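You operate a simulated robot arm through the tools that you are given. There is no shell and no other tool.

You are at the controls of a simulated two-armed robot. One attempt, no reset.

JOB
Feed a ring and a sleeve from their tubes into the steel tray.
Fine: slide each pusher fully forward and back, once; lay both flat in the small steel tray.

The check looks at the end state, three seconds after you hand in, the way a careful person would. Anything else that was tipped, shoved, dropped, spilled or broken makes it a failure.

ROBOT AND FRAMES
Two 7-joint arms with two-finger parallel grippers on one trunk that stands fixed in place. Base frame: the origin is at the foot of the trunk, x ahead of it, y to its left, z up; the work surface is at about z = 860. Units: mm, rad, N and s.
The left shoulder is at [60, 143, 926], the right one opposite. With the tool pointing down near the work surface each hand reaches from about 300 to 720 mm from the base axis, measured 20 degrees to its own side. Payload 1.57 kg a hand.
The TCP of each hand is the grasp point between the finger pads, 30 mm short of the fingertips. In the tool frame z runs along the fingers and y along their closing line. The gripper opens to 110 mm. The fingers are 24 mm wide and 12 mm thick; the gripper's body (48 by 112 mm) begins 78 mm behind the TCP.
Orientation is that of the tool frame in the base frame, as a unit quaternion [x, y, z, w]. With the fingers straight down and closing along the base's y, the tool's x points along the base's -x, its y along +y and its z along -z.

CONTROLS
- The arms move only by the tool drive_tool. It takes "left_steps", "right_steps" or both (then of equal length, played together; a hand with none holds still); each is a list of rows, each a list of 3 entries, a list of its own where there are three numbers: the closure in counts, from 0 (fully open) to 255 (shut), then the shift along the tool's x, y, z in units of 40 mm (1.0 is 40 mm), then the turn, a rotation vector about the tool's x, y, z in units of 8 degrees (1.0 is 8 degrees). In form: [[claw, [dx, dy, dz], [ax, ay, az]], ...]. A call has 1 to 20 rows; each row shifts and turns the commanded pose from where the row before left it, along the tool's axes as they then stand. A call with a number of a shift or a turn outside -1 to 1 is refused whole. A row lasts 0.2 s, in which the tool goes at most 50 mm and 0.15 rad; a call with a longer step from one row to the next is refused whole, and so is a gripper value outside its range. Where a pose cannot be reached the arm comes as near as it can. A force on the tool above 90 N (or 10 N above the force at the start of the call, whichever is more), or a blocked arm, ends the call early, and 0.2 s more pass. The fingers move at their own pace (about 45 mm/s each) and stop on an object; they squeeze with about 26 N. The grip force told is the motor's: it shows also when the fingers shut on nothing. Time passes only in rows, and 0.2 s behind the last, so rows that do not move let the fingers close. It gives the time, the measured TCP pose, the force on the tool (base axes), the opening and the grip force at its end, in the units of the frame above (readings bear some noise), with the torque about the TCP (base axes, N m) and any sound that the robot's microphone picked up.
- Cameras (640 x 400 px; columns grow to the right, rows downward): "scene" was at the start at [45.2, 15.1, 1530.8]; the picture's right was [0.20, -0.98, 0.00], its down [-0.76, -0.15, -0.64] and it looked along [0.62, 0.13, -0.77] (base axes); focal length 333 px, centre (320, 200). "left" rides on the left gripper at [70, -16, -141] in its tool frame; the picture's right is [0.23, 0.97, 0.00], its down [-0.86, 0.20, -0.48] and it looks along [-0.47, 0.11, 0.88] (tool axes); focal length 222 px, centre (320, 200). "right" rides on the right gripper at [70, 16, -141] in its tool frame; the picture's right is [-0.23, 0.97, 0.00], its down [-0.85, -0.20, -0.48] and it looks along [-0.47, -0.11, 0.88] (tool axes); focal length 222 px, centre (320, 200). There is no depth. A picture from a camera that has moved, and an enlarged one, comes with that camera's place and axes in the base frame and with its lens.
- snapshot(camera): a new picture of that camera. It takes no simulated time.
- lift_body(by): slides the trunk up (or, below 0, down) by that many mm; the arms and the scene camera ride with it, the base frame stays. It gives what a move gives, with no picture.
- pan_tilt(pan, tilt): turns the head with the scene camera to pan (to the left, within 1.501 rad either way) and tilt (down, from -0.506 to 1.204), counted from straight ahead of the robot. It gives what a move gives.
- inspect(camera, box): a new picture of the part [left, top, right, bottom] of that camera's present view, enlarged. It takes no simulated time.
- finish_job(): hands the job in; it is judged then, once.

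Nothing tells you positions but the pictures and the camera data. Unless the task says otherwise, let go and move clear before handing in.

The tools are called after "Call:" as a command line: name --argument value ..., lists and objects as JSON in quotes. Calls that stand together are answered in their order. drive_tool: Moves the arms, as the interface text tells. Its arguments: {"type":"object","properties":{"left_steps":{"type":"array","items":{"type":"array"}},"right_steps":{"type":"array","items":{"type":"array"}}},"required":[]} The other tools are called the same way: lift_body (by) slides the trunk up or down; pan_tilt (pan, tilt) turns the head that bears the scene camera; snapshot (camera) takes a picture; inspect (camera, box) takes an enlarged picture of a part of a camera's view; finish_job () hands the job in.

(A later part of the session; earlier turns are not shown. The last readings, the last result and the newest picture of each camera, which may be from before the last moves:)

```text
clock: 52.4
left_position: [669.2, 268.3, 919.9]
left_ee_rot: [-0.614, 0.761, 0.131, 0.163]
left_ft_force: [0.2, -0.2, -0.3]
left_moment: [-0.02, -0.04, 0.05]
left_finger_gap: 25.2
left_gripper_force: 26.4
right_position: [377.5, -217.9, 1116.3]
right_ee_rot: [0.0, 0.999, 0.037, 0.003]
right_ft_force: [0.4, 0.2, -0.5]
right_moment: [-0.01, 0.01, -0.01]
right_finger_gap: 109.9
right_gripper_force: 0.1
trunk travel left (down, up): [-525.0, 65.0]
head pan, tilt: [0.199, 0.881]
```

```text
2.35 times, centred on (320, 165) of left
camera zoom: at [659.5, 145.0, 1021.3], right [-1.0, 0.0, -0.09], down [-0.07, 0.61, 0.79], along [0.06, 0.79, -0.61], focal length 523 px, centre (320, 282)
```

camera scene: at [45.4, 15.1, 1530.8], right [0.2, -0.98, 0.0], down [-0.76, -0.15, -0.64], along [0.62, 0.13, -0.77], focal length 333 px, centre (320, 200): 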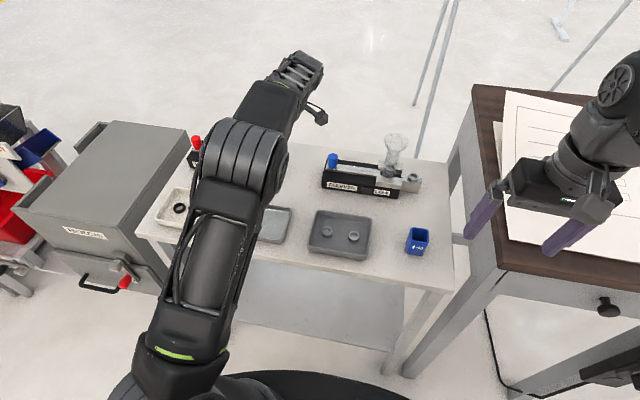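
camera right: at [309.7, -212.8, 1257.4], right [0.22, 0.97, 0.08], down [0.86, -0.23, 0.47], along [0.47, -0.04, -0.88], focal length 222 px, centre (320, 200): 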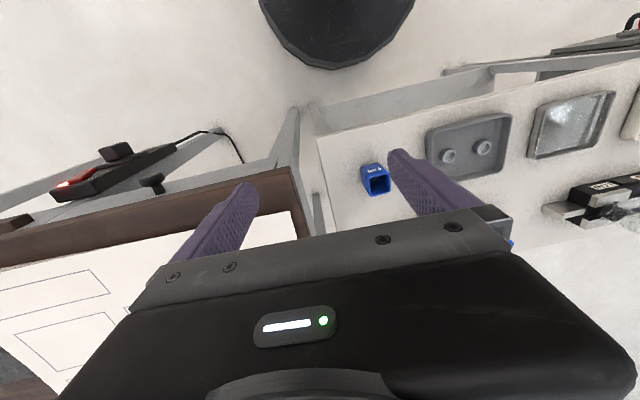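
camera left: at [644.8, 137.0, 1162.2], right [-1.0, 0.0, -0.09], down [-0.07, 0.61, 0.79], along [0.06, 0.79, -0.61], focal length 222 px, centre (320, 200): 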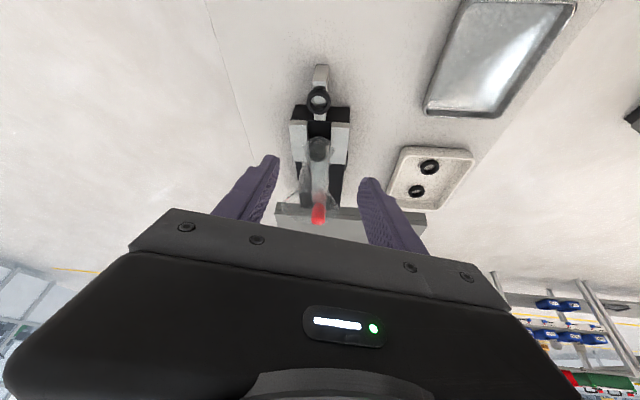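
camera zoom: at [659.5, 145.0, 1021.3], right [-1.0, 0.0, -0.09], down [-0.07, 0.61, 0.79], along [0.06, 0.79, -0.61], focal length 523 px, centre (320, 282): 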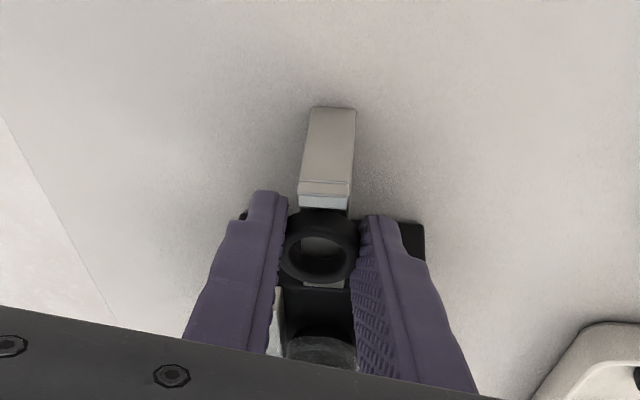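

Ring gripped (25 mm). Lifting straight up.

Call:
drive_tool --left_steps '[[255, [-0.051, 0, -0.114], [0, 0, 0]], [255, [-0.102, 0, -0.228], [0, 0, 0]], [255, [-0.2045, 0, -0.457], [0, 0, 0]], [255, [-0.2045, 0, -0.457], [0, 0, 0]], [255, [-0.2045, 0, -0.457], [0, 0, 0]], [255, [-0.2045, 0, -0.457], [0, 0, 0]], [255, [0, 0, 0], [0, 0, 0]]]'

Call:
inspect --camera "left" --box '[200, 80, 440, 250]'

Call:
snapshot --camera "scene"

```text
clock: 54.0
left_position: [671.3, 267.6, 1013.9]
left_ee_rot: [-0.615, 0.76, 0.131, 0.162]
left_ft_force: [-0.2, 0.1, 0.3]
left_moment: [0.0, 0.03, 0.0]
left_finger_gap: 25.1
left_gripper_force: 25.6
right_position: [378.7, -218.3, 1115.7]
right_ee_rot: [0.0, 0.999, 0.038, 0.003]
right_ft_force: [-0.2, -0.6, -0.8]
right_moment: [0.02, 0.02, 0.02]
right_finger_gap: 109.9
right_gripper_force: 0.0
trunk travel left (down, up): [-525.0, 65.0]
head pan, tilt: [0.199, 0.881]
```

```text
2.35 times, centred on (320, 165) of left
camera zoom: at [659.9, 144.4, 1115.0], right [-1.0, 0.0, -0.09], down [-0.07, 0.61, 0.79], along [0.06, 0.79, -0.61], focal length 523 px, centre (320, 282)
```

zoom: 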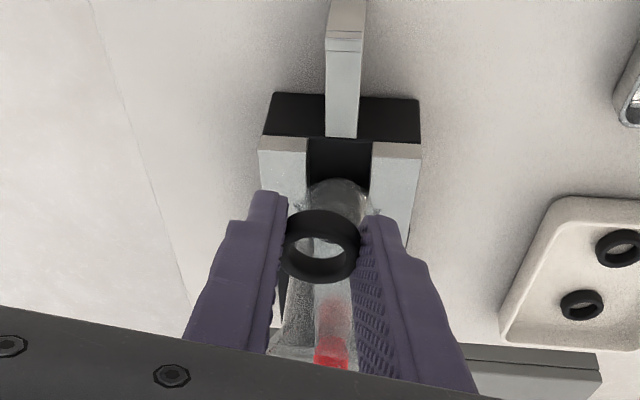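

```text
taken
camera scene: at [45.4, 15.1, 1530.8], right [0.2, -0.98, 0.0], down [-0.76, -0.15, -0.64], along [0.62, 0.13, -0.77], focal length 333 px, centre (320, 200)
```

scene: 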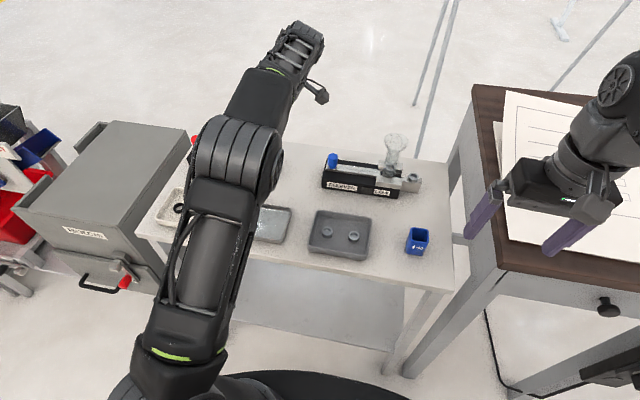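

The ring is held level. Carrying it back over the steel tray at the same height.

Call:
drive_tool --left_steps '[[255, [0.22, 0.89, -0.0975], [0, 0, 0]], [255, [0.22, 0.89, -0.0975], [0, 0, 0]], [255, [0.22, 0.89, -0.0975], [0, 0, 0]], [255, [0.22, 0.89, -0.0975], [0, 0, 0]], [255, [0.22, 0.89, -0.0975], [0, 0, 0]], [255, [0, 0, 0], [0, 0, 0]], [255, [0, 0, 0], [0, 0, 0]]]'

Call:
snapshot --camera "left"

Call:
snapshot --camera "scene"

```text
clock: 55.6
left_position: [484.5, 256.8, 1016.9]
left_ee_rot: [-0.615, 0.76, 0.131, 0.162]
left_ft_force: [0.3, 0.0, -0.5]
left_moment: [0.0, -0.05, 0.01]
left_finger_gap: 24.8
left_gripper_force: 25.6
right_position: [377.0, -217.6, 1117.4]
right_ee_rot: [0.0, 0.999, 0.038, 0.002]
right_ft_force: [-0.2, -0.5, 0.3]
right_moment: [0.02, 0.01, 0.03]
right_finger_gap: 110.0
right_gripper_force: 0.0
trunk travel left (down, up): [-525.0, 65.0]
head pan, tilt: [0.199, 0.881]
```

```text
taken
camera left: at [474.9, 134.0, 1117.5], right [-1.0, 0.0, -0.09], down [-0.07, 0.61, 0.79], along [0.06, 0.79, -0.61], focal length 222 px, centre (320, 200)
```

left: 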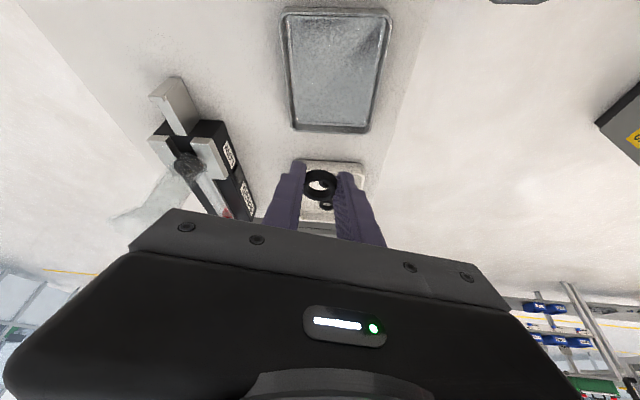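

```text
taken
camera scene: at [44.9, 15.2, 1530.8], right [0.2, -0.98, 0.0], down [-0.76, -0.15, -0.64], along [0.62, 0.13, -0.77], focal length 333 px, centre (320, 200)
```

scene: 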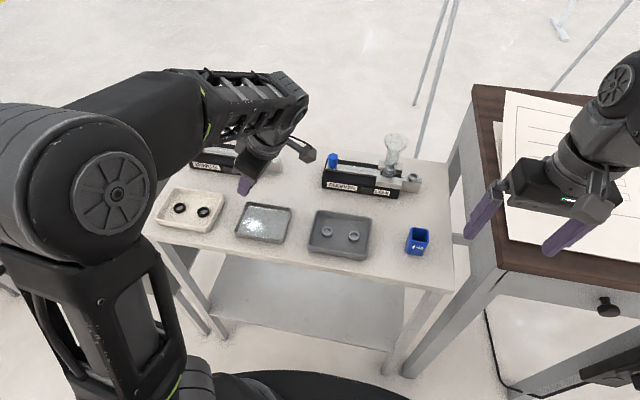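

The ring hangs above the left half of the tray (about (486, 264)). Lowering 88 mm, then checking.

Call:
drive_tool --left_steps '[[255, [0.225, 0, 0.503], [0, 0, 0]], [255, [0.225, 0, 0.503], [0, 0, 0]], [255, [0.225, 0, 0.503], [0, 0, 0]], [255, [0.225, 0, 0.503], [0, 0, 0]], [255, [0, 0, 0], [0, 0, 0]], [255, [0, 0, 0], [0, 0, 0]]]'

Call:
snapshot --camera "left"

Call:
inspect --camera "scene" --box '[210, 150, 330, 250]'

```text
clock: 57.0
left_position: [485.9, 257.3, 928.0]
left_ee_rot: [-0.616, 0.76, 0.131, 0.161]
left_ft_force: [0.3, -0.4, -0.1]
left_moment: [0.01, 0.0, -0.02]
left_finger_gap: 25.0
left_gripper_force: 26.4
right_position: [377.2, -217.2, 1115.5]
right_ee_rot: [0.001, 0.999, 0.037, 0.002]
right_ft_force: [0.6, 0.0, 0.0]
right_moment: [-0.01, 0.0, 0.01]
right_finger_gap: 109.9
right_gripper_force: 0.0
trunk travel left (down, up): [-525.0, 65.0]
head pan, tilt: [0.199, 0.881]
```

```text
taken
camera left: at [475.7, 134.3, 1028.7], right [-1.0, 0.0, -0.09], down [-0.07, 0.61, 0.79], along [0.06, 0.79, -0.61], focal length 222 px, centre (320, 200)
```

left: 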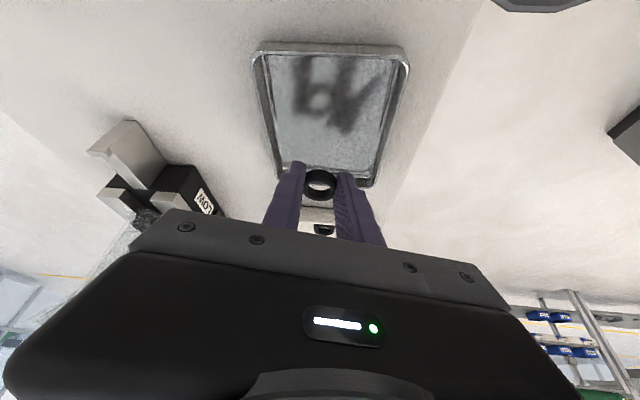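

```text
4.00 times, centred on (270, 200) of scene
camera zoom: at [45.4, 15.0, 1530.8], right [0.2, -0.98, 0.0], down [-0.76, -0.15, -0.64], along [0.62, 0.13, -0.77], focal length 1332 px, centre (520, 200)
```

zoom: 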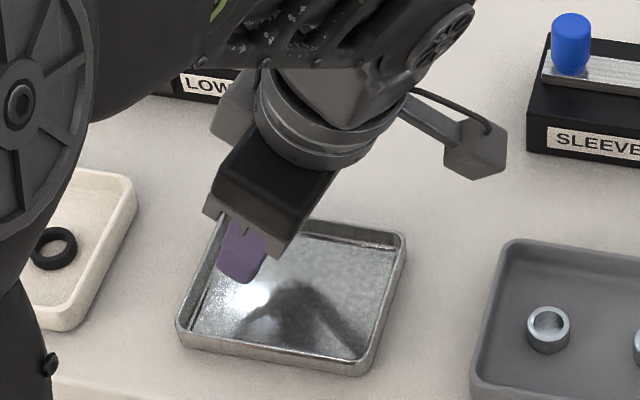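

Call:
drive_tool --left_steps '[[255, [0.0818, 0, 0.183], [0, 0, 0]], [255, [0.0818, 0, 0.183], [0, 0, 0]], [255, [0.0818, 0, 0.183], [0, 0, 0]], [255, [0, 0, 0], [0, 0, 0]], [255, [0, 0, 0], [0, 0, 0]]]'

Call:
inspect --camera "left" --box '[200, 60, 440, 240]'

Call:
snapshot --camera "scene"

```text
clock: 58.2
left_position: [486.4, 257.2, 902.8]
left_ee_rot: [-0.615, 0.76, 0.132, 0.163]
left_ft_force: [-0.5, -0.3, 0.4]
left_moment: [0.03, 0.01, 0.03]
left_finger_gap: 25.1
left_gripper_force: 26.3
right_position: [378.2, -217.7, 1114.4]
right_ee_rot: [0.001, 0.999, 0.038, 0.003]
right_ft_force: [0.8, 0.3, 0.1]
right_moment: [0.04, 0.01, 0.03]
right_finger_gap: 110.0
right_gripper_force: 0.1
trunk travel left (down, up): [-525.0, 65.0]
head pan, tilt: [0.199, 0.881]
```

```text
2.22 times, centred on (320, 150) of left
camera zoom: at [475.5, 133.9, 1004.2], right [-1.0, 0.0, -0.09], down [-0.07, 0.61, 0.79], along [0.06, 0.79, -0.61], focal length 494 px, centre (320, 311)
```

zoom: 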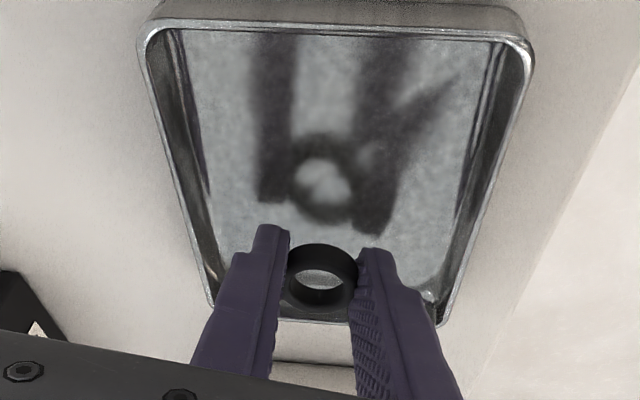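

```text
taken
camera scene: at [45.3, 15.0, 1530.8], right [0.2, -0.98, 0.0], down [-0.76, -0.15, -0.64], along [0.62, 0.13, -0.77], focal length 333 px, centre (320, 200)
```

scene: 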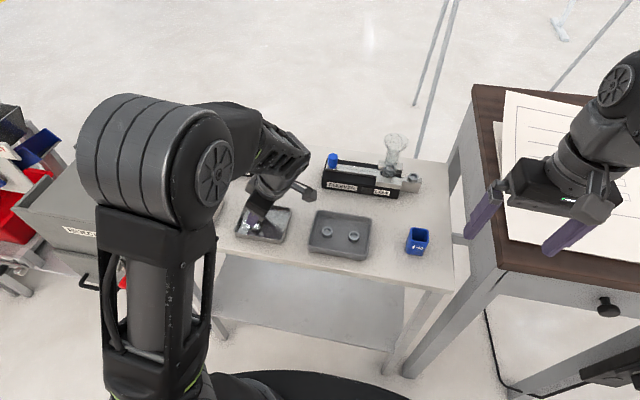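

Fingertips are about 8 mm above the tray floor. Lowering gently until near contact.

Call:
drive_tool --left_steps '[[255, [0.0511, 0, 0.1143], [0, 0, 0]], [255, [0, 0, 0], [0, 0, 0]], [255, [0.0153, 0, 0.0343], [0, 0, 0]], [255, [0, 0, 0], [0, 0, 0]]]'

Call:
inspect --camera "left" --box '[200, 60, 440, 240]'

```text
clock: 59.2
left_position: [486.3, 257.0, 896.7]
left_ee_rot: [-0.615, 0.76, 0.131, 0.162]
left_ft_force: [-0.1, 0.4, -0.1]
left_moment: [-0.01, -0.01, 0.0]
left_finger_gap: 24.6
left_gripper_force: 26.2
right_position: [377.7, -218.2, 1114.6]
right_ee_rot: [0.0, 0.999, 0.037, 0.002]
right_ft_force: [-0.9, -0.4, 0.8]
right_moment: [-0.01, -0.01, 0.0]
right_finger_gap: 110.2
right_gripper_force: 0.2
trunk travel left (down, up): [-525.0, 65.0]
head pan, tilt: [0.199, 0.881]
```

```text
2.22 times, centred on (320, 150) of left
camera zoom: at [475.7, 134.1, 997.7], right [-1.0, 0.0, -0.09], down [-0.07, 0.61, 0.79], along [0.06, 0.79, -0.61], focal length 494 px, centre (320, 311)
```

zoom: 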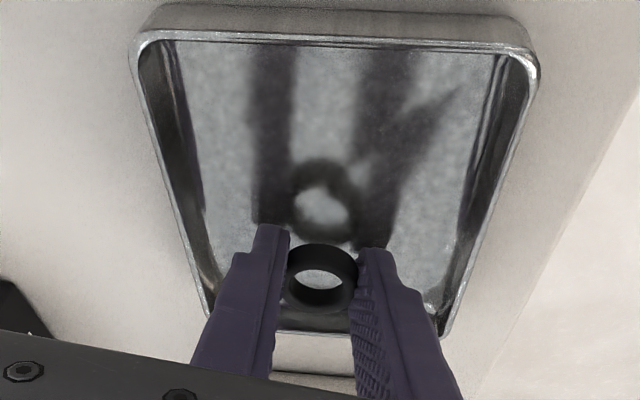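

The tips are just at the floor; the ring is about 10 mm up, level. I'll open by just 1–2 mm so it drops straight down, guided by the pads.

Call:
drive_tool --left_steps '[[196, [0, 0, 0], [0, 0, 0]], [194, [0, 0, 0], [0, 0, 0]], [192, [0, 0, 0], [0, 0, 0]], [190, [0, 0, 0], [0, 0, 0]], [190, [0, 0, 0], [0, 0, 0]]]'

Call:
inspect --camera "left" --box '[200, 60, 440, 240]'

```text
clock: 60.4
left_position: [485.7, 256.1, 899.0]
left_ee_rot: [-0.616, 0.76, 0.132, 0.161]
left_ft_force: [1.1, 0.0, -1.7]
left_moment: [0.0, 0.01, 0.03]
left_finger_gap: 28.3
left_gripper_force: 0.3
right_position: [377.3, -218.3, 1115.4]
right_ee_rot: [0.0, 0.999, 0.038, 0.003]
right_ft_force: [0.5, 0.3, -0.2]
right_moment: [0.03, 0.01, 0.01]
right_finger_gap: 109.8
right_gripper_force: 0.0
trunk travel left (down, up): [-525.0, 65.0]
head pan, tilt: [0.199, 0.881]
```

```text
2.22 times, centred on (320, 150) of left
camera zoom: at [475.7, 134.0, 997.7], right [-1.0, 0.0, -0.09], down [-0.07, 0.61, 0.79], along [0.06, 0.79, -0.61], focal length 494 px, centre (320, 311)
```

zoom: 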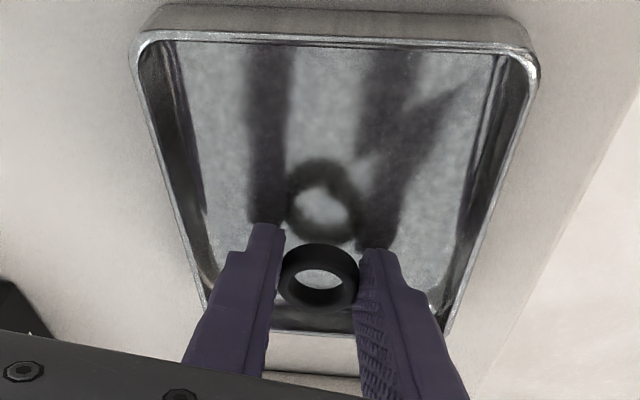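

The ring is resilient and still touching both pads. Opening a few more counts.

Call:
drive_tool --left_steps '[[187, [0, 0, 0], [0, 0, 0]], [184, [0, 0, 0], [0, 0, 0]], [182, [0, 0, 0], [0, 0, 0]], [180, [0, 0, 0], [0, 0, 0]], [180, [0, 0, 0], [0, 0, 0]]]'

Call:
inspect --camera "left" --box '[200, 60, 440, 240]'

```text
clock: 61.6
left_position: [486.1, 257.8, 896.7]
left_ee_rot: [-0.616, 0.76, 0.132, 0.162]
left_ft_force: [0.5, -1.0, 1.3]
left_moment: [-0.01, 0.0, 0.0]
left_finger_gap: 32.3
left_gripper_force: 0.0
right_position: [378.8, -217.1, 1115.0]
right_ee_rot: [-0.001, 0.999, 0.038, 0.003]
right_ft_force: [-0.6, 0.3, -0.4]
right_moment: [0.01, 0.02, 0.01]
right_finger_gap: 109.9
right_gripper_force: 0.1
trunk travel left (down, up): [-525.0, 65.0]
head pan, tilt: [0.199, 0.881]
```

```text
2.22 times, centred on (320, 150) of left
camera zoom: at [475.7, 134.0, 997.7], right [-1.0, 0.0, -0.09], down [-0.07, 0.61, 0.79], along [0.06, 0.79, -0.61], focal length 494 px, centre (320, 311)
```

zoom: 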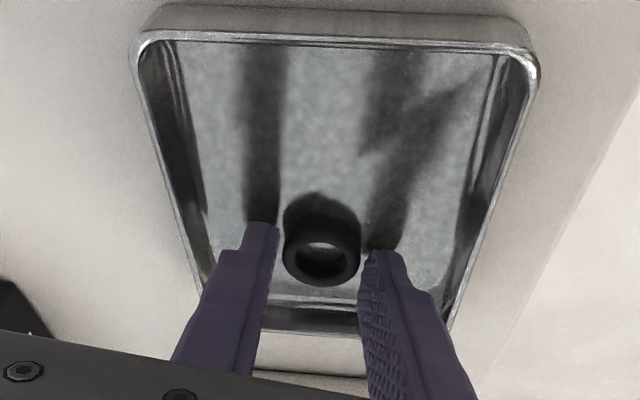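

The ring dropped and lies flat on the tray floor. Opening a bit more and lifting straight up.

Call:
drive_tool --left_steps '[[160, [0, 0, 0], [0, 0, 0]], [160, [0, 0, 0], [0, 0, 0]], [160, [-0.102, 0, -0.228], [0, 0, 0]], [160, [-0.2045, 0, -0.457], [0, 0, 0]], [160, [-0.36, 0, -0.8], [0, 0, 0]], [160, [-0.36, 0, -0.8], [0, 0, 0]], [160, [-0.36, 0, -0.8], [0, 0, 0]], [160, [-0.2, 0, -0.5], [0, 0, 0]], [160, [0, 0, 0], [0, 0, 0]]]'

Call:
snapshot --camera "left"

Call:
snapshot --camera "scene"

```text
clock: 63.6
left_position: [485.1, 255.6, 1053.2]
left_ee_rot: [-0.615, 0.76, 0.131, 0.163]
left_ft_force: [0.0, -0.4, -1.0]
left_moment: [0.0, -0.03, -0.03]
left_finger_gap: 41.0
left_gripper_force: 0.0
right_position: [377.9, -218.8, 1114.9]
right_ee_rot: [-0.001, 0.999, 0.038, 0.002]
right_ft_force: [0.4, -0.2, 0.5]
right_moment: [0.03, -0.01, 0.0]
right_finger_gap: 109.8
right_gripper_force: 0.0
trunk travel left (down, up): [-525.0, 65.0]
head pan, tilt: [0.199, 0.881]
```

```text
taken
camera left: at [475.7, 132.8, 1154.6], right [-1.0, 0.0, -0.09], down [-0.07, 0.61, 0.79], along [0.06, 0.79, -0.61], focal length 222 px, centre (320, 200)
```

left: 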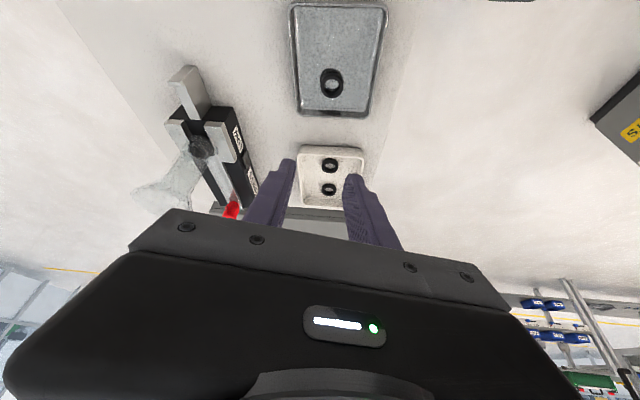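

```text
taken
camera scene: at [45.3, 15.1, 1530.8], right [0.2, -0.98, 0.0], down [-0.76, -0.15, -0.64], along [0.62, 0.13, -0.77], focal length 333 px, centre (320, 200)
```

scene: 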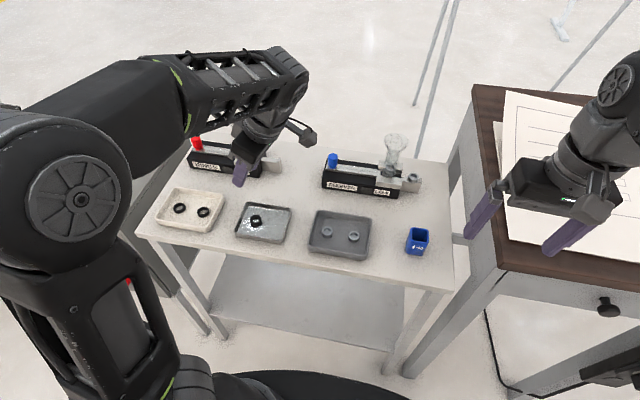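

The ring lies flat in the tray at about (487, 267). Now I'll withdraw the left arm to the left so the right arm can bring the sleeve.

Call:
drive_tool --left_steps '[[160, [-0.675, 0.448, 0.138], [0, 0, 0]], [160, [-0.675, 0.448, 0.138], [0, 0, 0]], [160, [-0.675, 0.448, 0.138], [0, 0, 0]], [160, [-0.675, 0.448, 0.138], [0, 0, 0]], [160, [-0.675, 0.448, 0.138], [0, 0, 0]], [160, [0, 0, 0], [0.407, 0, 0.914]], [160, [0, 0, 0], [0.407, 0, 0.914]], [160, [0, 0, 0], [0.407, 0, 0.914]], [160, [0, 0, 0], [0.407, 0, 0.914]], [160, [0, 0, 0], [0.407, 0, 0.914]], [160, [0, 0, 0], [0.407, 0, 0.914]], [160, [0, 0, 0], [0.407, 0, 0.914]], [160, [0, 0, 0], [0.407, 0, 0.914]], [160, [0, 0, 0], [0, 0, 0]]]'

Call:
snapshot --camera "scene"

```text
clock: 66.6
left_position: [425.5, 406.8, 1083.6]
left_ee_rot: [-0.118, 0.971, 0.026, 0.207]
left_ft_force: [0.2, -0.3, -0.3]
left_moment: [0.04, -0.01, 0.02]
left_finger_gap: 41.1
left_gripper_force: 0.0
right_position: [377.9, -217.5, 1115.8]
right_ee_rot: [0.001, 0.999, 0.037, 0.002]
right_ft_force: [1.1, 0.4, -0.5]
right_moment: [-0.03, 0.01, 0.05]
right_finger_gap: 110.0
right_gripper_force: 0.0
trunk travel left (down, up): [-525.0, 65.0]
head pan, tilt: [0.199, 0.881]
```

```text
taken
camera scene: at [45.2, 15.0, 1530.8], right [0.2, -0.98, 0.0], down [-0.76, -0.15, -0.64], along [0.62, 0.13, -0.77], focal length 333 px, centre (320, 200)
```

scene: 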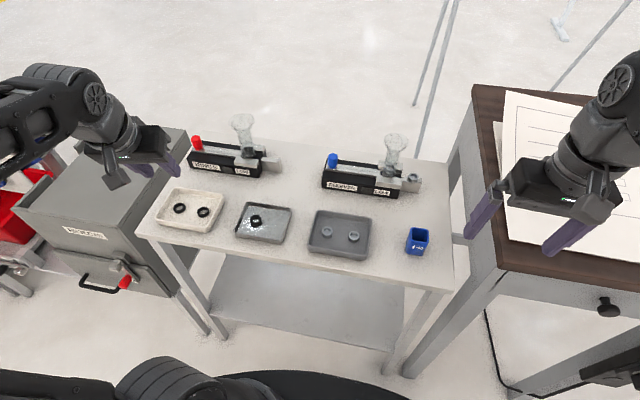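

Left arm is clear. Now the right hand: level it, move to a hover in front of the sleeve exit, and yaw it so that it closes along x with the camera on the −y side.

Call:
drive_tool --right_steps '[[60, [-0.91, 0.325, 0.15], [0.53, 0, 0]], [60, [-0.91, 0.325, 0.1], [0, 0, 0]], [60, [-0.91, 0.325, 0.1], [0, 0, 0]], [60, [-0.91, 0.325, 0.1], [0, 0, 0]], [60, [-0.91, 0.325, 0.1], [0, 0, 0]], [60, [0, 0, 0], [0, 0, -1]], [60, [0, 0, 0], [0, 0, -1]], [60, [0, 0, 0], [0, 0, -1]], [60, [0, 0, 0], [0, 0, -1]], [60, [0, 0, 0], [0, 0, -1]], [60, [0, 0, 0], [0, 0, -1]], [60, [0, 0, 0], [0, 0, -1]], [60, [0, 0, 0], [0, 0, -1]], [60, [0, 0, 0], [0, 0, -1]], [60, [0, 0, 0], [0, 0, -1]], [60, [0, 0, 0], [0, 0, -1]], [60, [0, 0, 0], [0, 0, 0]]]'

Call:
snapshot --camera "scene"

Call:
snapshot --camera "right"

```text
clock: 70.2
left_position: [426.2, 406.6, 1082.9]
left_ee_rot: [-0.119, 0.971, 0.026, 0.207]
left_ft_force: [0.2, 0.4, 0.1]
left_moment: [0.03, -0.02, 0.01]
left_finger_gap: 41.3
left_gripper_force: 0.1
right_position: [523.5, -163.1, 1097.6]
right_ee_rot: [-0.695, 0.719, -0.001, 0.003]
right_ft_force: [0.7, 0.4, 0.4]
right_moment: [0.01, 0.0, -0.04]
right_finger_gap: 84.0
right_gripper_force: 0.1
right hand out of reach, approached as far as the arm can: row 5
trunk travel left (down, up): [-525.0, 65.0]
head pan, tilt: [0.199, 0.881]
```

```text
taken
camera scene: at [45.3, 15.2, 1530.8], right [0.2, -0.98, 0.0], down [-0.76, -0.15, -0.64], along [0.62, 0.13, -0.77], focal length 333 px, centre (320, 200)
```

scene: 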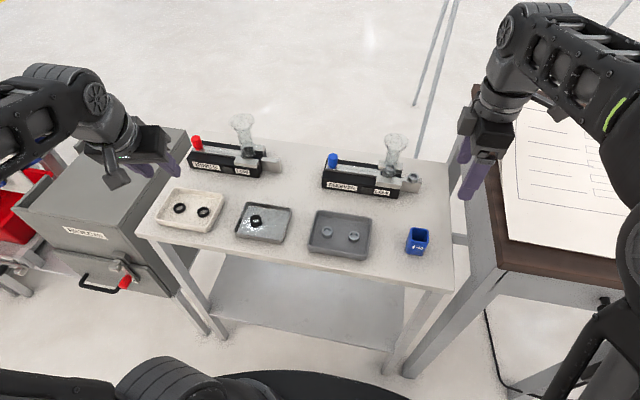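

```text
taken
camera right: at [503.4, -234.4, 1241.5], right [-0.97, 0.26, -0.01], down [0.23, 0.85, 0.48], along [0.13, 0.46, -0.88], focal length 222 px, centre (320, 200)
```

right: 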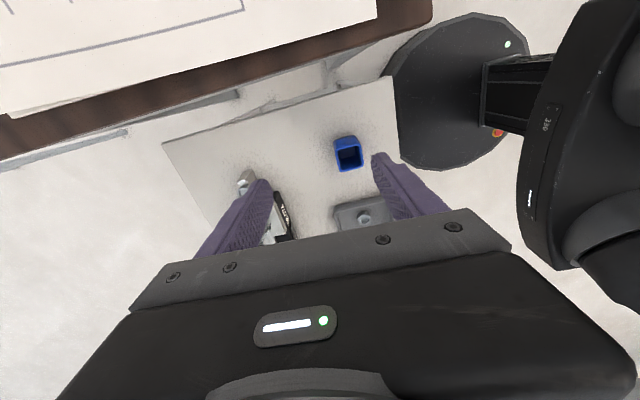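

The right hand yawed to ~88°. Now I'll tilt it 16° away from the funnel and move to a hover near the sleeve.

Call:
drive_tool --right_steps '[[100, [0, 0, 0], [0, -1, 0]], [100, [0, 0, 0], [0, -1, 0]], [100, [-0.128, -0.574, 0.489], [0, 0, 0]], [100, [-0.128, -0.574, 0.489], [0, 0, 0]], [100, [-0.128, -0.574, 0.489], [0, 0, 0]], [100, [-0.128, -0.574, 0.489], [0, 0, 0]], [100, [-0.128, -0.574, 0.489], [0, 0, 0]], [100, [0, 0, 0], [0, 0, 0]], [100, [0, 0, 0], [0, 0, 0]]]'

Call:
snapshot --camera "scene"

Call:
snapshot --camera "right"

```text
clock: 72.2
left_position: [425.6, 406.6, 1081.5]
left_ee_rot: [-0.118, 0.971, 0.026, 0.206]
left_ft_force: [-0.1, -0.3, -0.1]
left_moment: [0.01, -0.01, -0.01]
left_finger_gap: 41.3
left_gripper_force: 0.1
right_position: [641.6, -117.7, 1012.8]
right_ee_rot: [-0.688, 0.713, 0.095, 0.103]
right_ft_force: [0.1, 0.1, 1.4]
right_moment: [-0.01, 0.0, 0.04]
right_finger_gap: 66.9
right_gripper_force: 0.0
trunk travel left (down, up): [-525.0, 65.0]
head pan, tilt: [0.199, 0.881]
```

```text
taken
camera scene: at [45.6, 15.2, 1530.7], right [0.2, -0.98, 0.0], down [-0.76, -0.15, -0.64], along [0.62, 0.13, -0.77], focal length 333 px, centre (320, 200)
```

scene: 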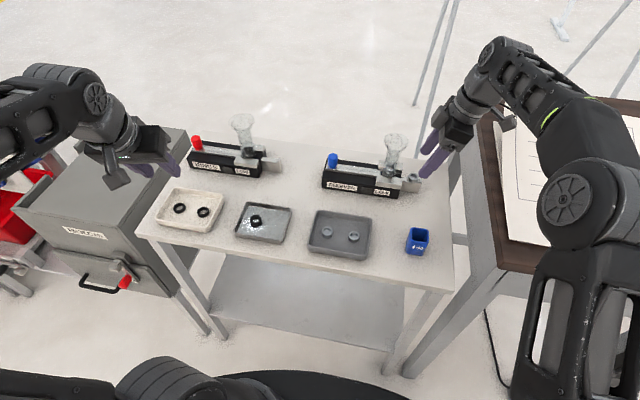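

```text
taken
camera right: at [620.3, -223.7, 1130.8], right [-0.97, 0.25, 0.06], down [0.22, 0.68, 0.7], along [0.14, 0.69, -0.71], focal length 222 px, centre (320, 200)
```

right: 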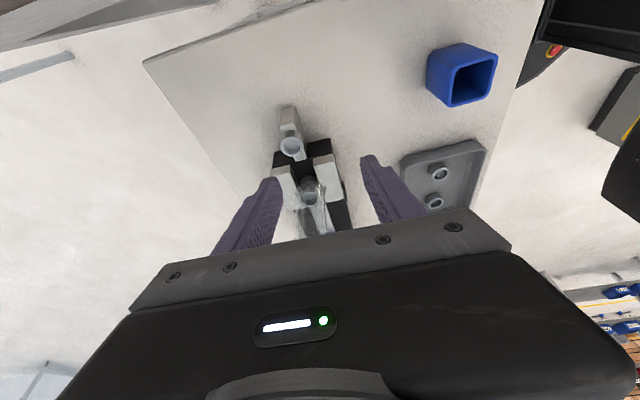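

Call:
inspect --camera "right" --box '[220, 90, 400, 210]'

Call:
inspect --camera "scene" --box '[380, 130, 470, 200]'

```text
3.33 times, centred on (310, 150) of right
camera zoom: at [620.3, -223.7, 1130.8], right [-0.97, 0.25, 0.06], down [0.22, 0.68, 0.7], along [0.14, 0.69, -0.71], focal length 740 px, centre (353, 367)
```

zoom: 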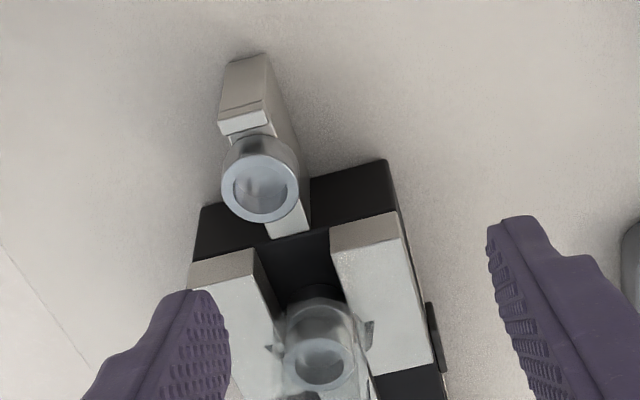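

```text
5.71 times, centred on (425, 165) of scene
camera zoom: at [45.6, 15.2, 1530.7], right [0.2, -0.98, 0.0], down [-0.76, -0.15, -0.64], along [0.62, 0.13, -0.77], focal length 1903 px, centre (-280, 400)
```

zoom: 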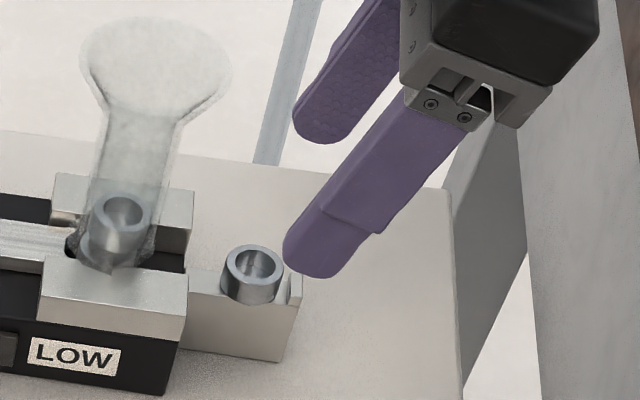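

The sleeve is at about (669.5, −103.5), z 899–916. Approaching to z≈960 above it.

Call:
drive_tool --right_steps '[[100, [0.083, -0.344, 0.693], [0, 0, 0]], [100, [0.083, -0.344, 0.693], [0, 0, 0]], [100, [0, 0, 0], [0, 0, 0]], [100, [0, 0, 0], [0, 0, 0]]]'

Call:
inspect --camera "right" --box '[200, 80, 440, 240]'

```text
clock: 73.2
left_position: [426.7, 406.7, 1084.4]
left_ee_rot: [-0.119, 0.971, 0.026, 0.207]
left_ft_force: [1.0, 0.8, 0.5]
left_moment: [-0.02, 0.04, 0.01]
left_finger_gap: 41.1
left_gripper_force: 0.1
right_position: [668.9, -108.9, 956.3]
right_ee_rot: [-0.688, 0.712, 0.095, 0.102]
right_ft_force: [-0.4, -0.4, -0.4]
right_moment: [0.0, -0.01, -0.01]
right_finger_gap: 66.8
right_gripper_force: 0.0
trunk travel left (down, up): [-525.0, 65.0]
head pan, tilt: [0.199, 0.881]
```

```text
2.50 times, centred on (320, 160) of right
camera zoom: at [647.6, -215.8, 1074.4], right [-0.97, 0.25, 0.06], down [0.22, 0.68, 0.7], along [0.14, 0.69, -0.71], focal length 555 px, centre (320, 300)
```

zoom: 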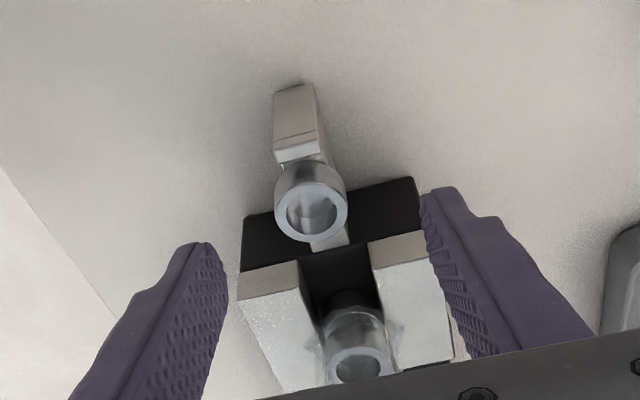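

Call:
drive_tool --right_steps '[[100, [0.109, -0.013, 0.334], [0, 0, 0]], [100, [0.109, -0.013, 0.334], [0, 0, 0]], [100, [0, 0, 0], [0, 0, 0]], [100, [0, 0, 0], [0, 0, 0]]]'

Call:
inspect --camera "right" --box '[200, 80, 440, 240]'

Call:
inspect --camera "scene" --box '[380, 130, 470, 200]'

```text
clock: 74.2
left_position: [425.4, 407.7, 1082.9]
left_ee_rot: [-0.118, 0.971, 0.026, 0.207]
left_ft_force: [-0.2, 0.0, 0.5]
left_moment: [-0.01, 0.01, 0.0]
left_finger_gap: 41.3
left_gripper_force: 0.0
right_position: [669.0, -110.4, 929.0]
right_ee_rot: [-0.688, 0.712, 0.095, 0.102]
right_ft_force: [0.8, 0.0, 0.4]
right_moment: [0.01, 0.02, 0.02]
right_finger_gap: 67.1
right_gripper_force: 0.1
trunk travel left (down, up): [-525.0, 65.0]
head pan, tilt: [0.199, 0.881]
```

```text
2.50 times, centred on (320, 160) of right
camera zoom: at [648.0, -215.9, 1046.9], right [-0.97, 0.25, 0.06], down [0.22, 0.68, 0.7], along [0.14, 0.69, -0.71], focal length 555 px, centre (320, 300)
```

zoom: 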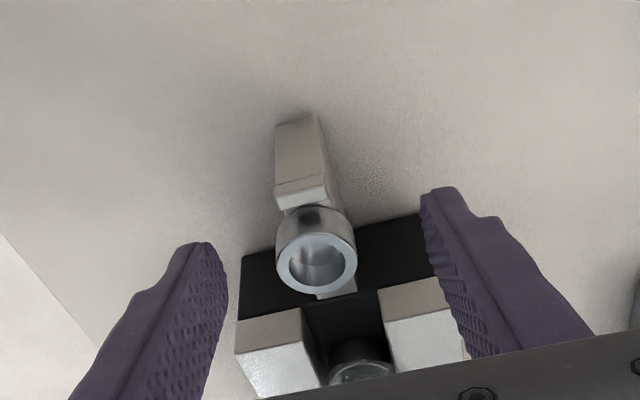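

```text
5.71 times, centred on (425, 165) of scene
camera zoom: at [45.3, 15.1, 1530.8], right [0.2, -0.98, 0.0], down [-0.76, -0.15, -0.64], along [0.62, 0.13, -0.77], focal length 1903 px, centre (-280, 400)
```

zoom: 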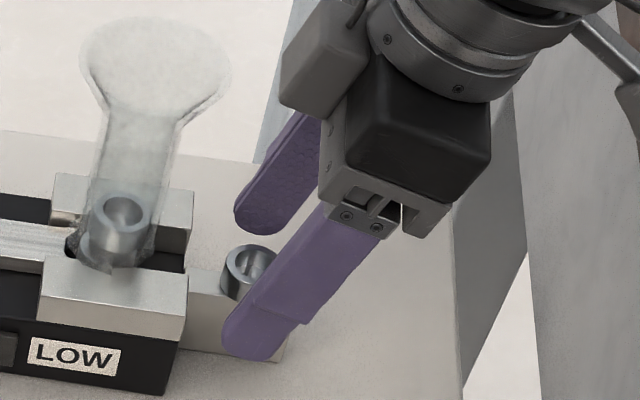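

Both fingertips straddle the sleeve at the right depth. Closing.

Call:
drive_tool --right_steps '[[160, [0, 0, 0], [0, 0, 0]], [180, [0, 0, 0], [0, 0, 0]], [255, [0, 0, 0], [0, 0, 0]], [255, [0, 0, 0], [0, 0, 0]], [255, [0, 0, 0], [0, 0, 0]], [255, [0, 0, 0], [0, 0, 0]]]'

Call:
inspect --camera "right" --box '[200, 80, 440, 240]'

```text
clock: 75.6
left_position: [425.2, 407.2, 1083.9]
left_ee_rot: [-0.119, 0.971, 0.026, 0.207]
left_ft_force: [0.4, -0.7, -1.4]
left_moment: [0.01, 0.0, 0.0]
left_finger_gap: 41.0
left_gripper_force: 0.0
right_position: [668.8, -110.4, 930.5]
right_ee_rot: [-0.688, 0.712, 0.095, 0.102]
right_ft_force: [-0.1, -0.5, -0.5]
right_moment: [0.0, -0.01, 0.0]
right_finger_gap: 24.4
right_gripper_force: 26.1
trunk travel left (down, up): [-525.0, 65.0]
head pan, tilt: [0.199, 0.881]
```

```text
2.50 times, centred on (320, 160) of right
camera zoom: at [648.0, -215.9, 1047.0], right [-0.97, 0.25, 0.06], down [0.22, 0.68, 0.7], along [0.14, 0.69, -0.71], focal length 555 px, centre (320, 300)
```

zoom: 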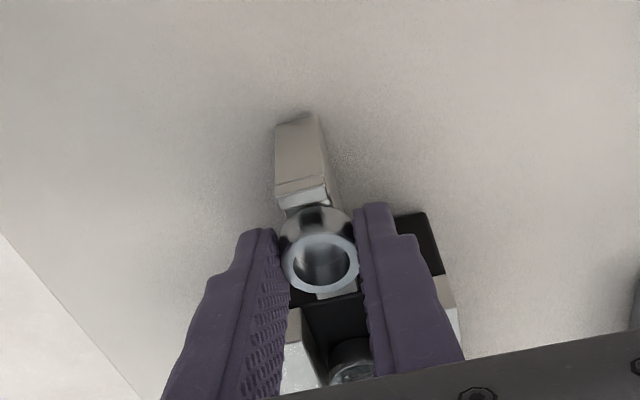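

Sleeve gripped (24.4 mm). Lifting straight up.

Call:
drive_tool --right_steps '[[255, [-0.035, 0, -0.12], [0, 0, 0]], [255, [-0.07, 0, -0.24], [0, 0, 0]], [255, [-0.139, 0, -0.481], [0, 0, 0]], [255, [-0.139, 0, -0.481], [0, 0, 0]], [255, [-0.139, 0, -0.481], [0, 0, 0]], [255, [0, 0, 0], [0, 0, 0]]]'

Call:
inspect --camera "right" --box '[200, 80, 440, 240]'

Call:
inspect --camera "scene" --box '[300, 100, 470, 210]'

```text
clock: 77.0
left_position: [423.7, 407.4, 1083.5]
left_ee_rot: [-0.119, 0.971, 0.027, 0.207]
left_ft_force: [0.0, 0.0, -0.2]
left_moment: [0.02, 0.01, -0.03]
left_finger_gap: 41.3
left_gripper_force: 0.0
right_position: [669.8, -108.8, 983.9]
right_ee_rot: [-0.687, 0.713, 0.096, 0.103]
right_ft_force: [0.0, 0.3, 0.2]
right_moment: [-0.02, 0.02, -0.02]
right_finger_gap: 24.0
right_gripper_force: 25.9
right hand out of reach, approached as far as the arm can: row 5
trunk travel left (down, up): [-525.0, 65.0]
head pan, tilt: [0.199, 0.881]
```

```text
2.50 times, centred on (320, 160) of right
camera zoom: at [648.6, -215.9, 1102.1], right [-0.97, 0.25, 0.06], down [0.22, 0.68, 0.7], along [0.14, 0.69, -0.71], focal length 555 px, centre (320, 300)
```

zoom: 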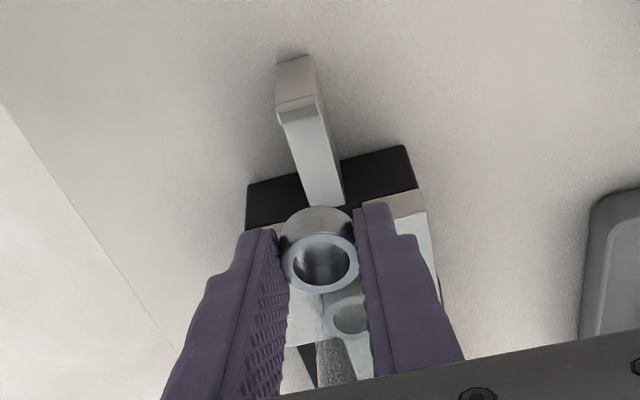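

```text
3.64 times, centred on (385, 155) of scene
camera zoom: at [45.3, 15.2, 1530.8], right [0.2, -0.98, 0.0], down [-0.76, -0.15, -0.64], along [0.62, 0.13, -0.77], focal length 1211 px, centre (84, 364)
```

zoom: 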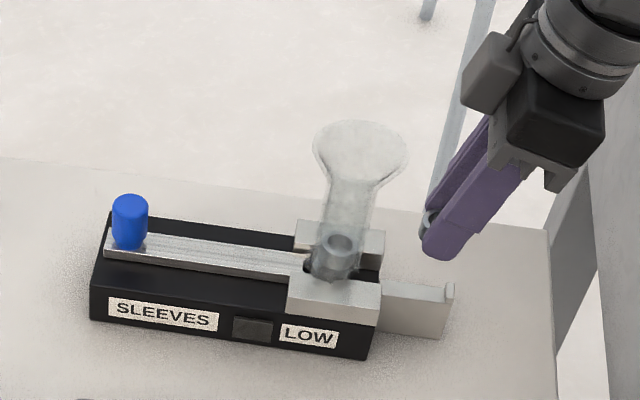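

The sleeve is held upright and clear. I'll bring it back toward the robot first, away from the feeder, then across to the tray.

Call:
drive_tool --right_steps '[[255, [0.01, 0.958, -0.095], [0, 0, 0]], [255, [0.01, 0.958, -0.095], [0, 0, 0]], [255, [0.01, 0.958, -0.095], [0, 0, 0]], [255, [-0.11, 0, -0.385], [0, 0, 0]], [255, [0, 0, 0], [0, 0, 0]]]'

Call:
snapshot --camera "scene"

```text
clock: 78.2
left_position: [425.7, 407.0, 1083.1]
left_ee_rot: [-0.119, 0.971, 0.027, 0.207]
left_ft_force: [0.5, 0.1, -0.4]
left_moment: [-0.02, 0.0, 0.01]
left_finger_gap: 40.8
left_gripper_force: 0.1
right_position: [554.0, -110.7, 1011.4]
right_ee_rot: [-0.688, 0.712, 0.095, 0.103]
right_ft_force: [-0.2, 0.2, -0.6]
right_moment: [0.04, 0.01, 0.02]
right_finger_gap: 24.5
right_gripper_force: 26.2
trunk travel left (down, up): [-525.0, 65.0]
head pan, tilt: [0.199, 0.881]
```

```text
taken
camera scene: at [45.1, 15.1, 1530.8], right [0.2, -0.98, 0.0], down [-0.76, -0.15, -0.64], along [0.62, 0.13, -0.77], focal length 333 px, centre (320, 200)
```

scene: 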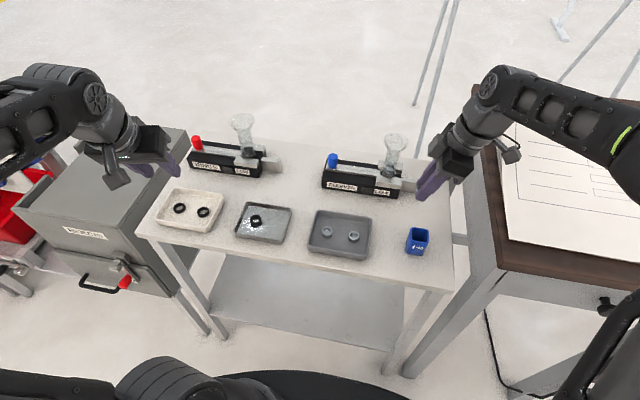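

Call:
drive_tool --right_steps '[[255, [-0.854, 0.225, 0.234], [0, 0, 0]], [255, [-0.854, 0.225, 0.234], [0, 0, 0]], [255, [-0.854, 0.225, 0.234], [0, 0, 0]], [255, [-0.854, 0.225, 0.234], [0, 0, 0]], [255, [-0.854, 0.225, 0.234], [0, 0, 0]], [255, [-0.854, 0.225, 0.234], [0, 0, 0]], [255, [-0.854, 0.225, 0.234], [0, 0, 0]], [255, [-0.854, 0.225, 0.234], [0, 0, 0]], [255, [-0.854, 0.225, 0.234], [0, 0, 0]], [255, [0, 0, 0], [0, 0, 0]], [255, [0, 0, 0], [0, 0, 0]]]'

Call:
snapshot --camera "scene"

Call:
snapshot --camera "right"

```text
clock: 80.6
left_position: [424.9, 406.6, 1082.5]
left_ee_rot: [-0.12, 0.97, 0.027, 0.207]
left_ft_force: [0.3, 1.1, 0.1]
left_moment: [0.02, -0.01, 0.0]
left_finger_gap: 40.7
left_gripper_force: 0.0
right_position: [484.6, 211.2, 1013.3]
right_ee_rot: [-0.688, 0.712, 0.094, 0.101]
right_ft_force: [-0.7, 0.2, -1.1]
right_moment: [-0.05, 0.0, 0.0]
right_finger_gap: 24.3
right_gripper_force: 26.2
trunk travel left (down, up): [-525.0, 65.0]
head pan, tilt: [0.199, 0.881]
```

```text
taken
camera scene: at [45.3, 15.5, 1530.8], right [0.2, -0.98, 0.0], down [-0.76, -0.15, -0.64], along [0.62, 0.13, -0.77], focal length 333 px, centre (320, 200)
```

scene: 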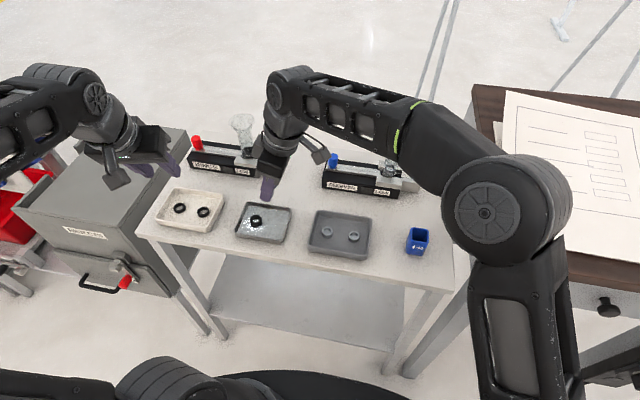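

```text
taken
camera right: at [463.3, 105.9, 1130.5], right [-0.97, 0.25, 0.06], down [0.22, 0.68, 0.7], along [0.14, 0.69, -0.71], focal length 222 px, centre (320, 200)
```

right: 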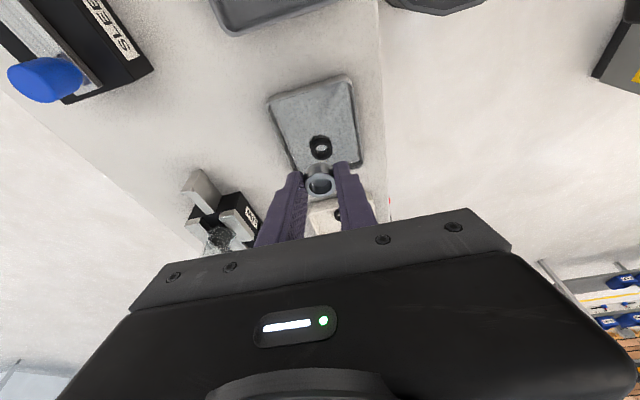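

The sleeve is above the right half of the tray (≈(484, 218)), well clear of the ring. Lowering to about 10 mm above the floor.

Call:
drive_tool --right_steps '[[255, [0.19, 0, 0.659], [0, 0, 0]], [255, [0.19, 0, 0.659], [0, 0, 0]], [255, [0.19, 0, 0.659], [0, 0, 0]], [255, [0.12, 0, 0.41], [0, 0, 0]], [255, [0, 0, 0], [0, 0, 0]], [255, [0, 0, 0], [0, 0, 0]]]'

Call:
inspect --camera "right" --box '[200, 60, 440, 240]'

Call:
inspect --camera "scene" --box '[210, 150, 330, 250]'

```text
clock: 82.0
left_position: [425.8, 406.6, 1082.9]
left_ee_rot: [-0.118, 0.971, 0.026, 0.208]
left_ft_force: [0.0, -0.1, 0.9]
left_moment: [0.04, -0.01, 0.02]
left_finger_gap: 40.9
left_gripper_force: 0.1
right_position: [485.8, 212.2, 913.4]
right_ee_rot: [-0.688, 0.712, 0.095, 0.102]
right_ft_force: [0.0, -0.2, -0.3]
right_moment: [0.0, -0.01, 0.04]
right_finger_gap: 24.2
right_gripper_force: 25.9
trunk travel left (down, up): [-525.0, 65.0]
head pan, tilt: [0.199, 0.881]
```

```text
2.22 times, centred on (320, 150) of right
camera zoom: at [464.4, 105.9, 1031.2], right [-0.97, 0.25, 0.06], down [0.22, 0.68, 0.7], along [0.14, 0.69, -0.71], focal length 494 px, centre (320, 311)
```

zoom: 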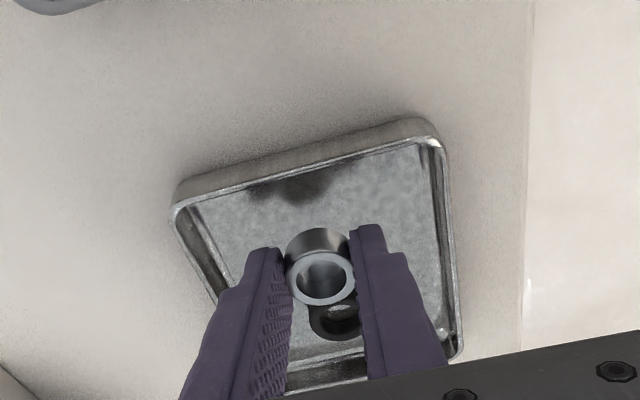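

```text
4.00 times, centred on (270, 200) of scene
camera zoom: at [45.3, 15.2, 1530.8], right [0.2, -0.98, 0.0], down [-0.76, -0.15, -0.64], along [0.62, 0.13, -0.77], focal length 1332 px, centre (520, 200)
```

zoom: 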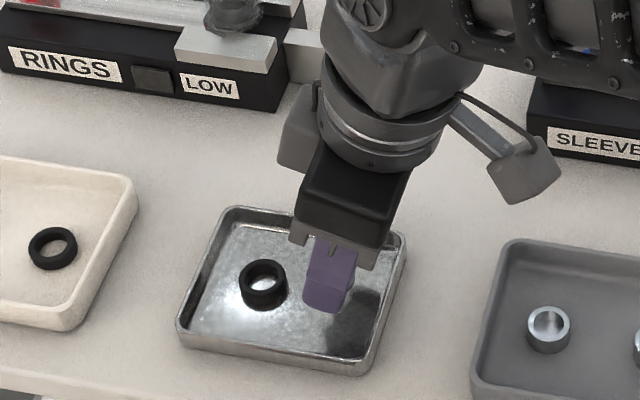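

Clear of the ring and inside the rim. Lowering slowly toward the floor.

Call:
drive_tool --right_steps '[[255, [0.049, 0, 0.168], [0, 0, 0]], [255, [0.049, 0, 0.168], [0, 0, 0]], [255, [0, 0, 0], [0, 0, 0]], [255, [0.014, 0, 0.048], [0, 0, 0]], [255, [0, 0, 0], [0, 0, 0]]]'

Call:
inspect --camera "right" --box '[200, 60, 440, 240]'

Call:
inspect --camera "scene" --box '[230, 190, 310, 250]'

```text
clock: 83.2
left_position: [425.5, 406.3, 1082.7]
left_ee_rot: [-0.118, 0.971, 0.026, 0.206]
left_ft_force: [-0.3, 0.0, -0.7]
left_moment: [-0.04, -0.02, 0.03]
left_finger_gap: 41.1
left_gripper_force: 0.0
right_position: [485.1, 211.5, 898.4]
right_ee_rot: [-0.687, 0.713, 0.095, 0.102]
right_ft_force: [-0.1, 0.1, -0.9]
right_moment: [0.03, 0.0, -0.03]
right_finger_gap: 24.5
right_gripper_force: 26.2
trunk travel left (down, up): [-525.0, 65.0]
head pan, tilt: [0.199, 0.881]
```

```text
2.22 times, centred on (320, 150) of right
camera zoom: at [463.9, 105.6, 1015.2], right [-0.97, 0.25, 0.06], down [0.22, 0.68, 0.7], along [0.14, 0.69, -0.71], focal length 494 px, centre (320, 311)
```

zoom: 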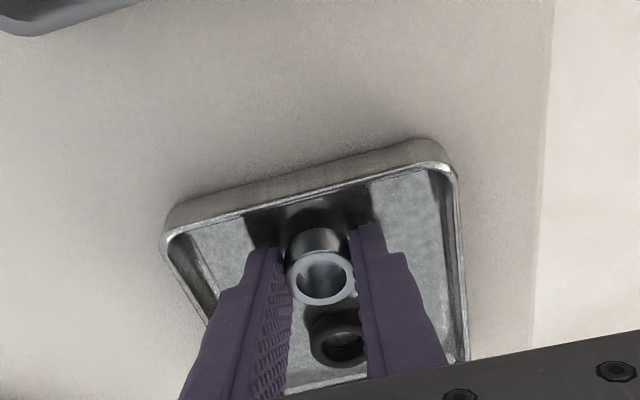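

```text
6.67 times, centred on (270, 220) of scene
camera zoom: at [45.3, 15.2, 1530.8], right [0.2, -0.98, 0.0], down [-0.76, -0.15, -0.64], along [0.62, 0.13, -0.77], focal length 2220 px, centre (653, 67)
```

zoom: 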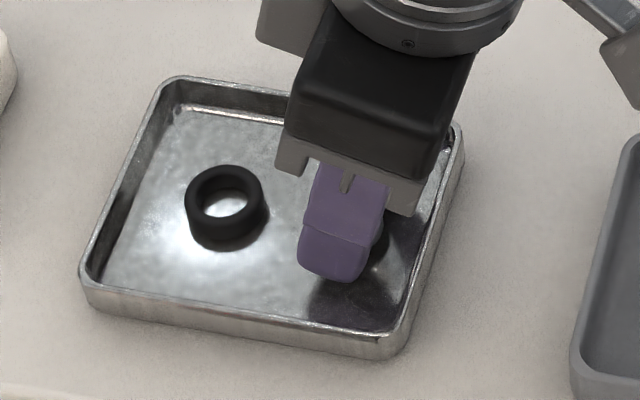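

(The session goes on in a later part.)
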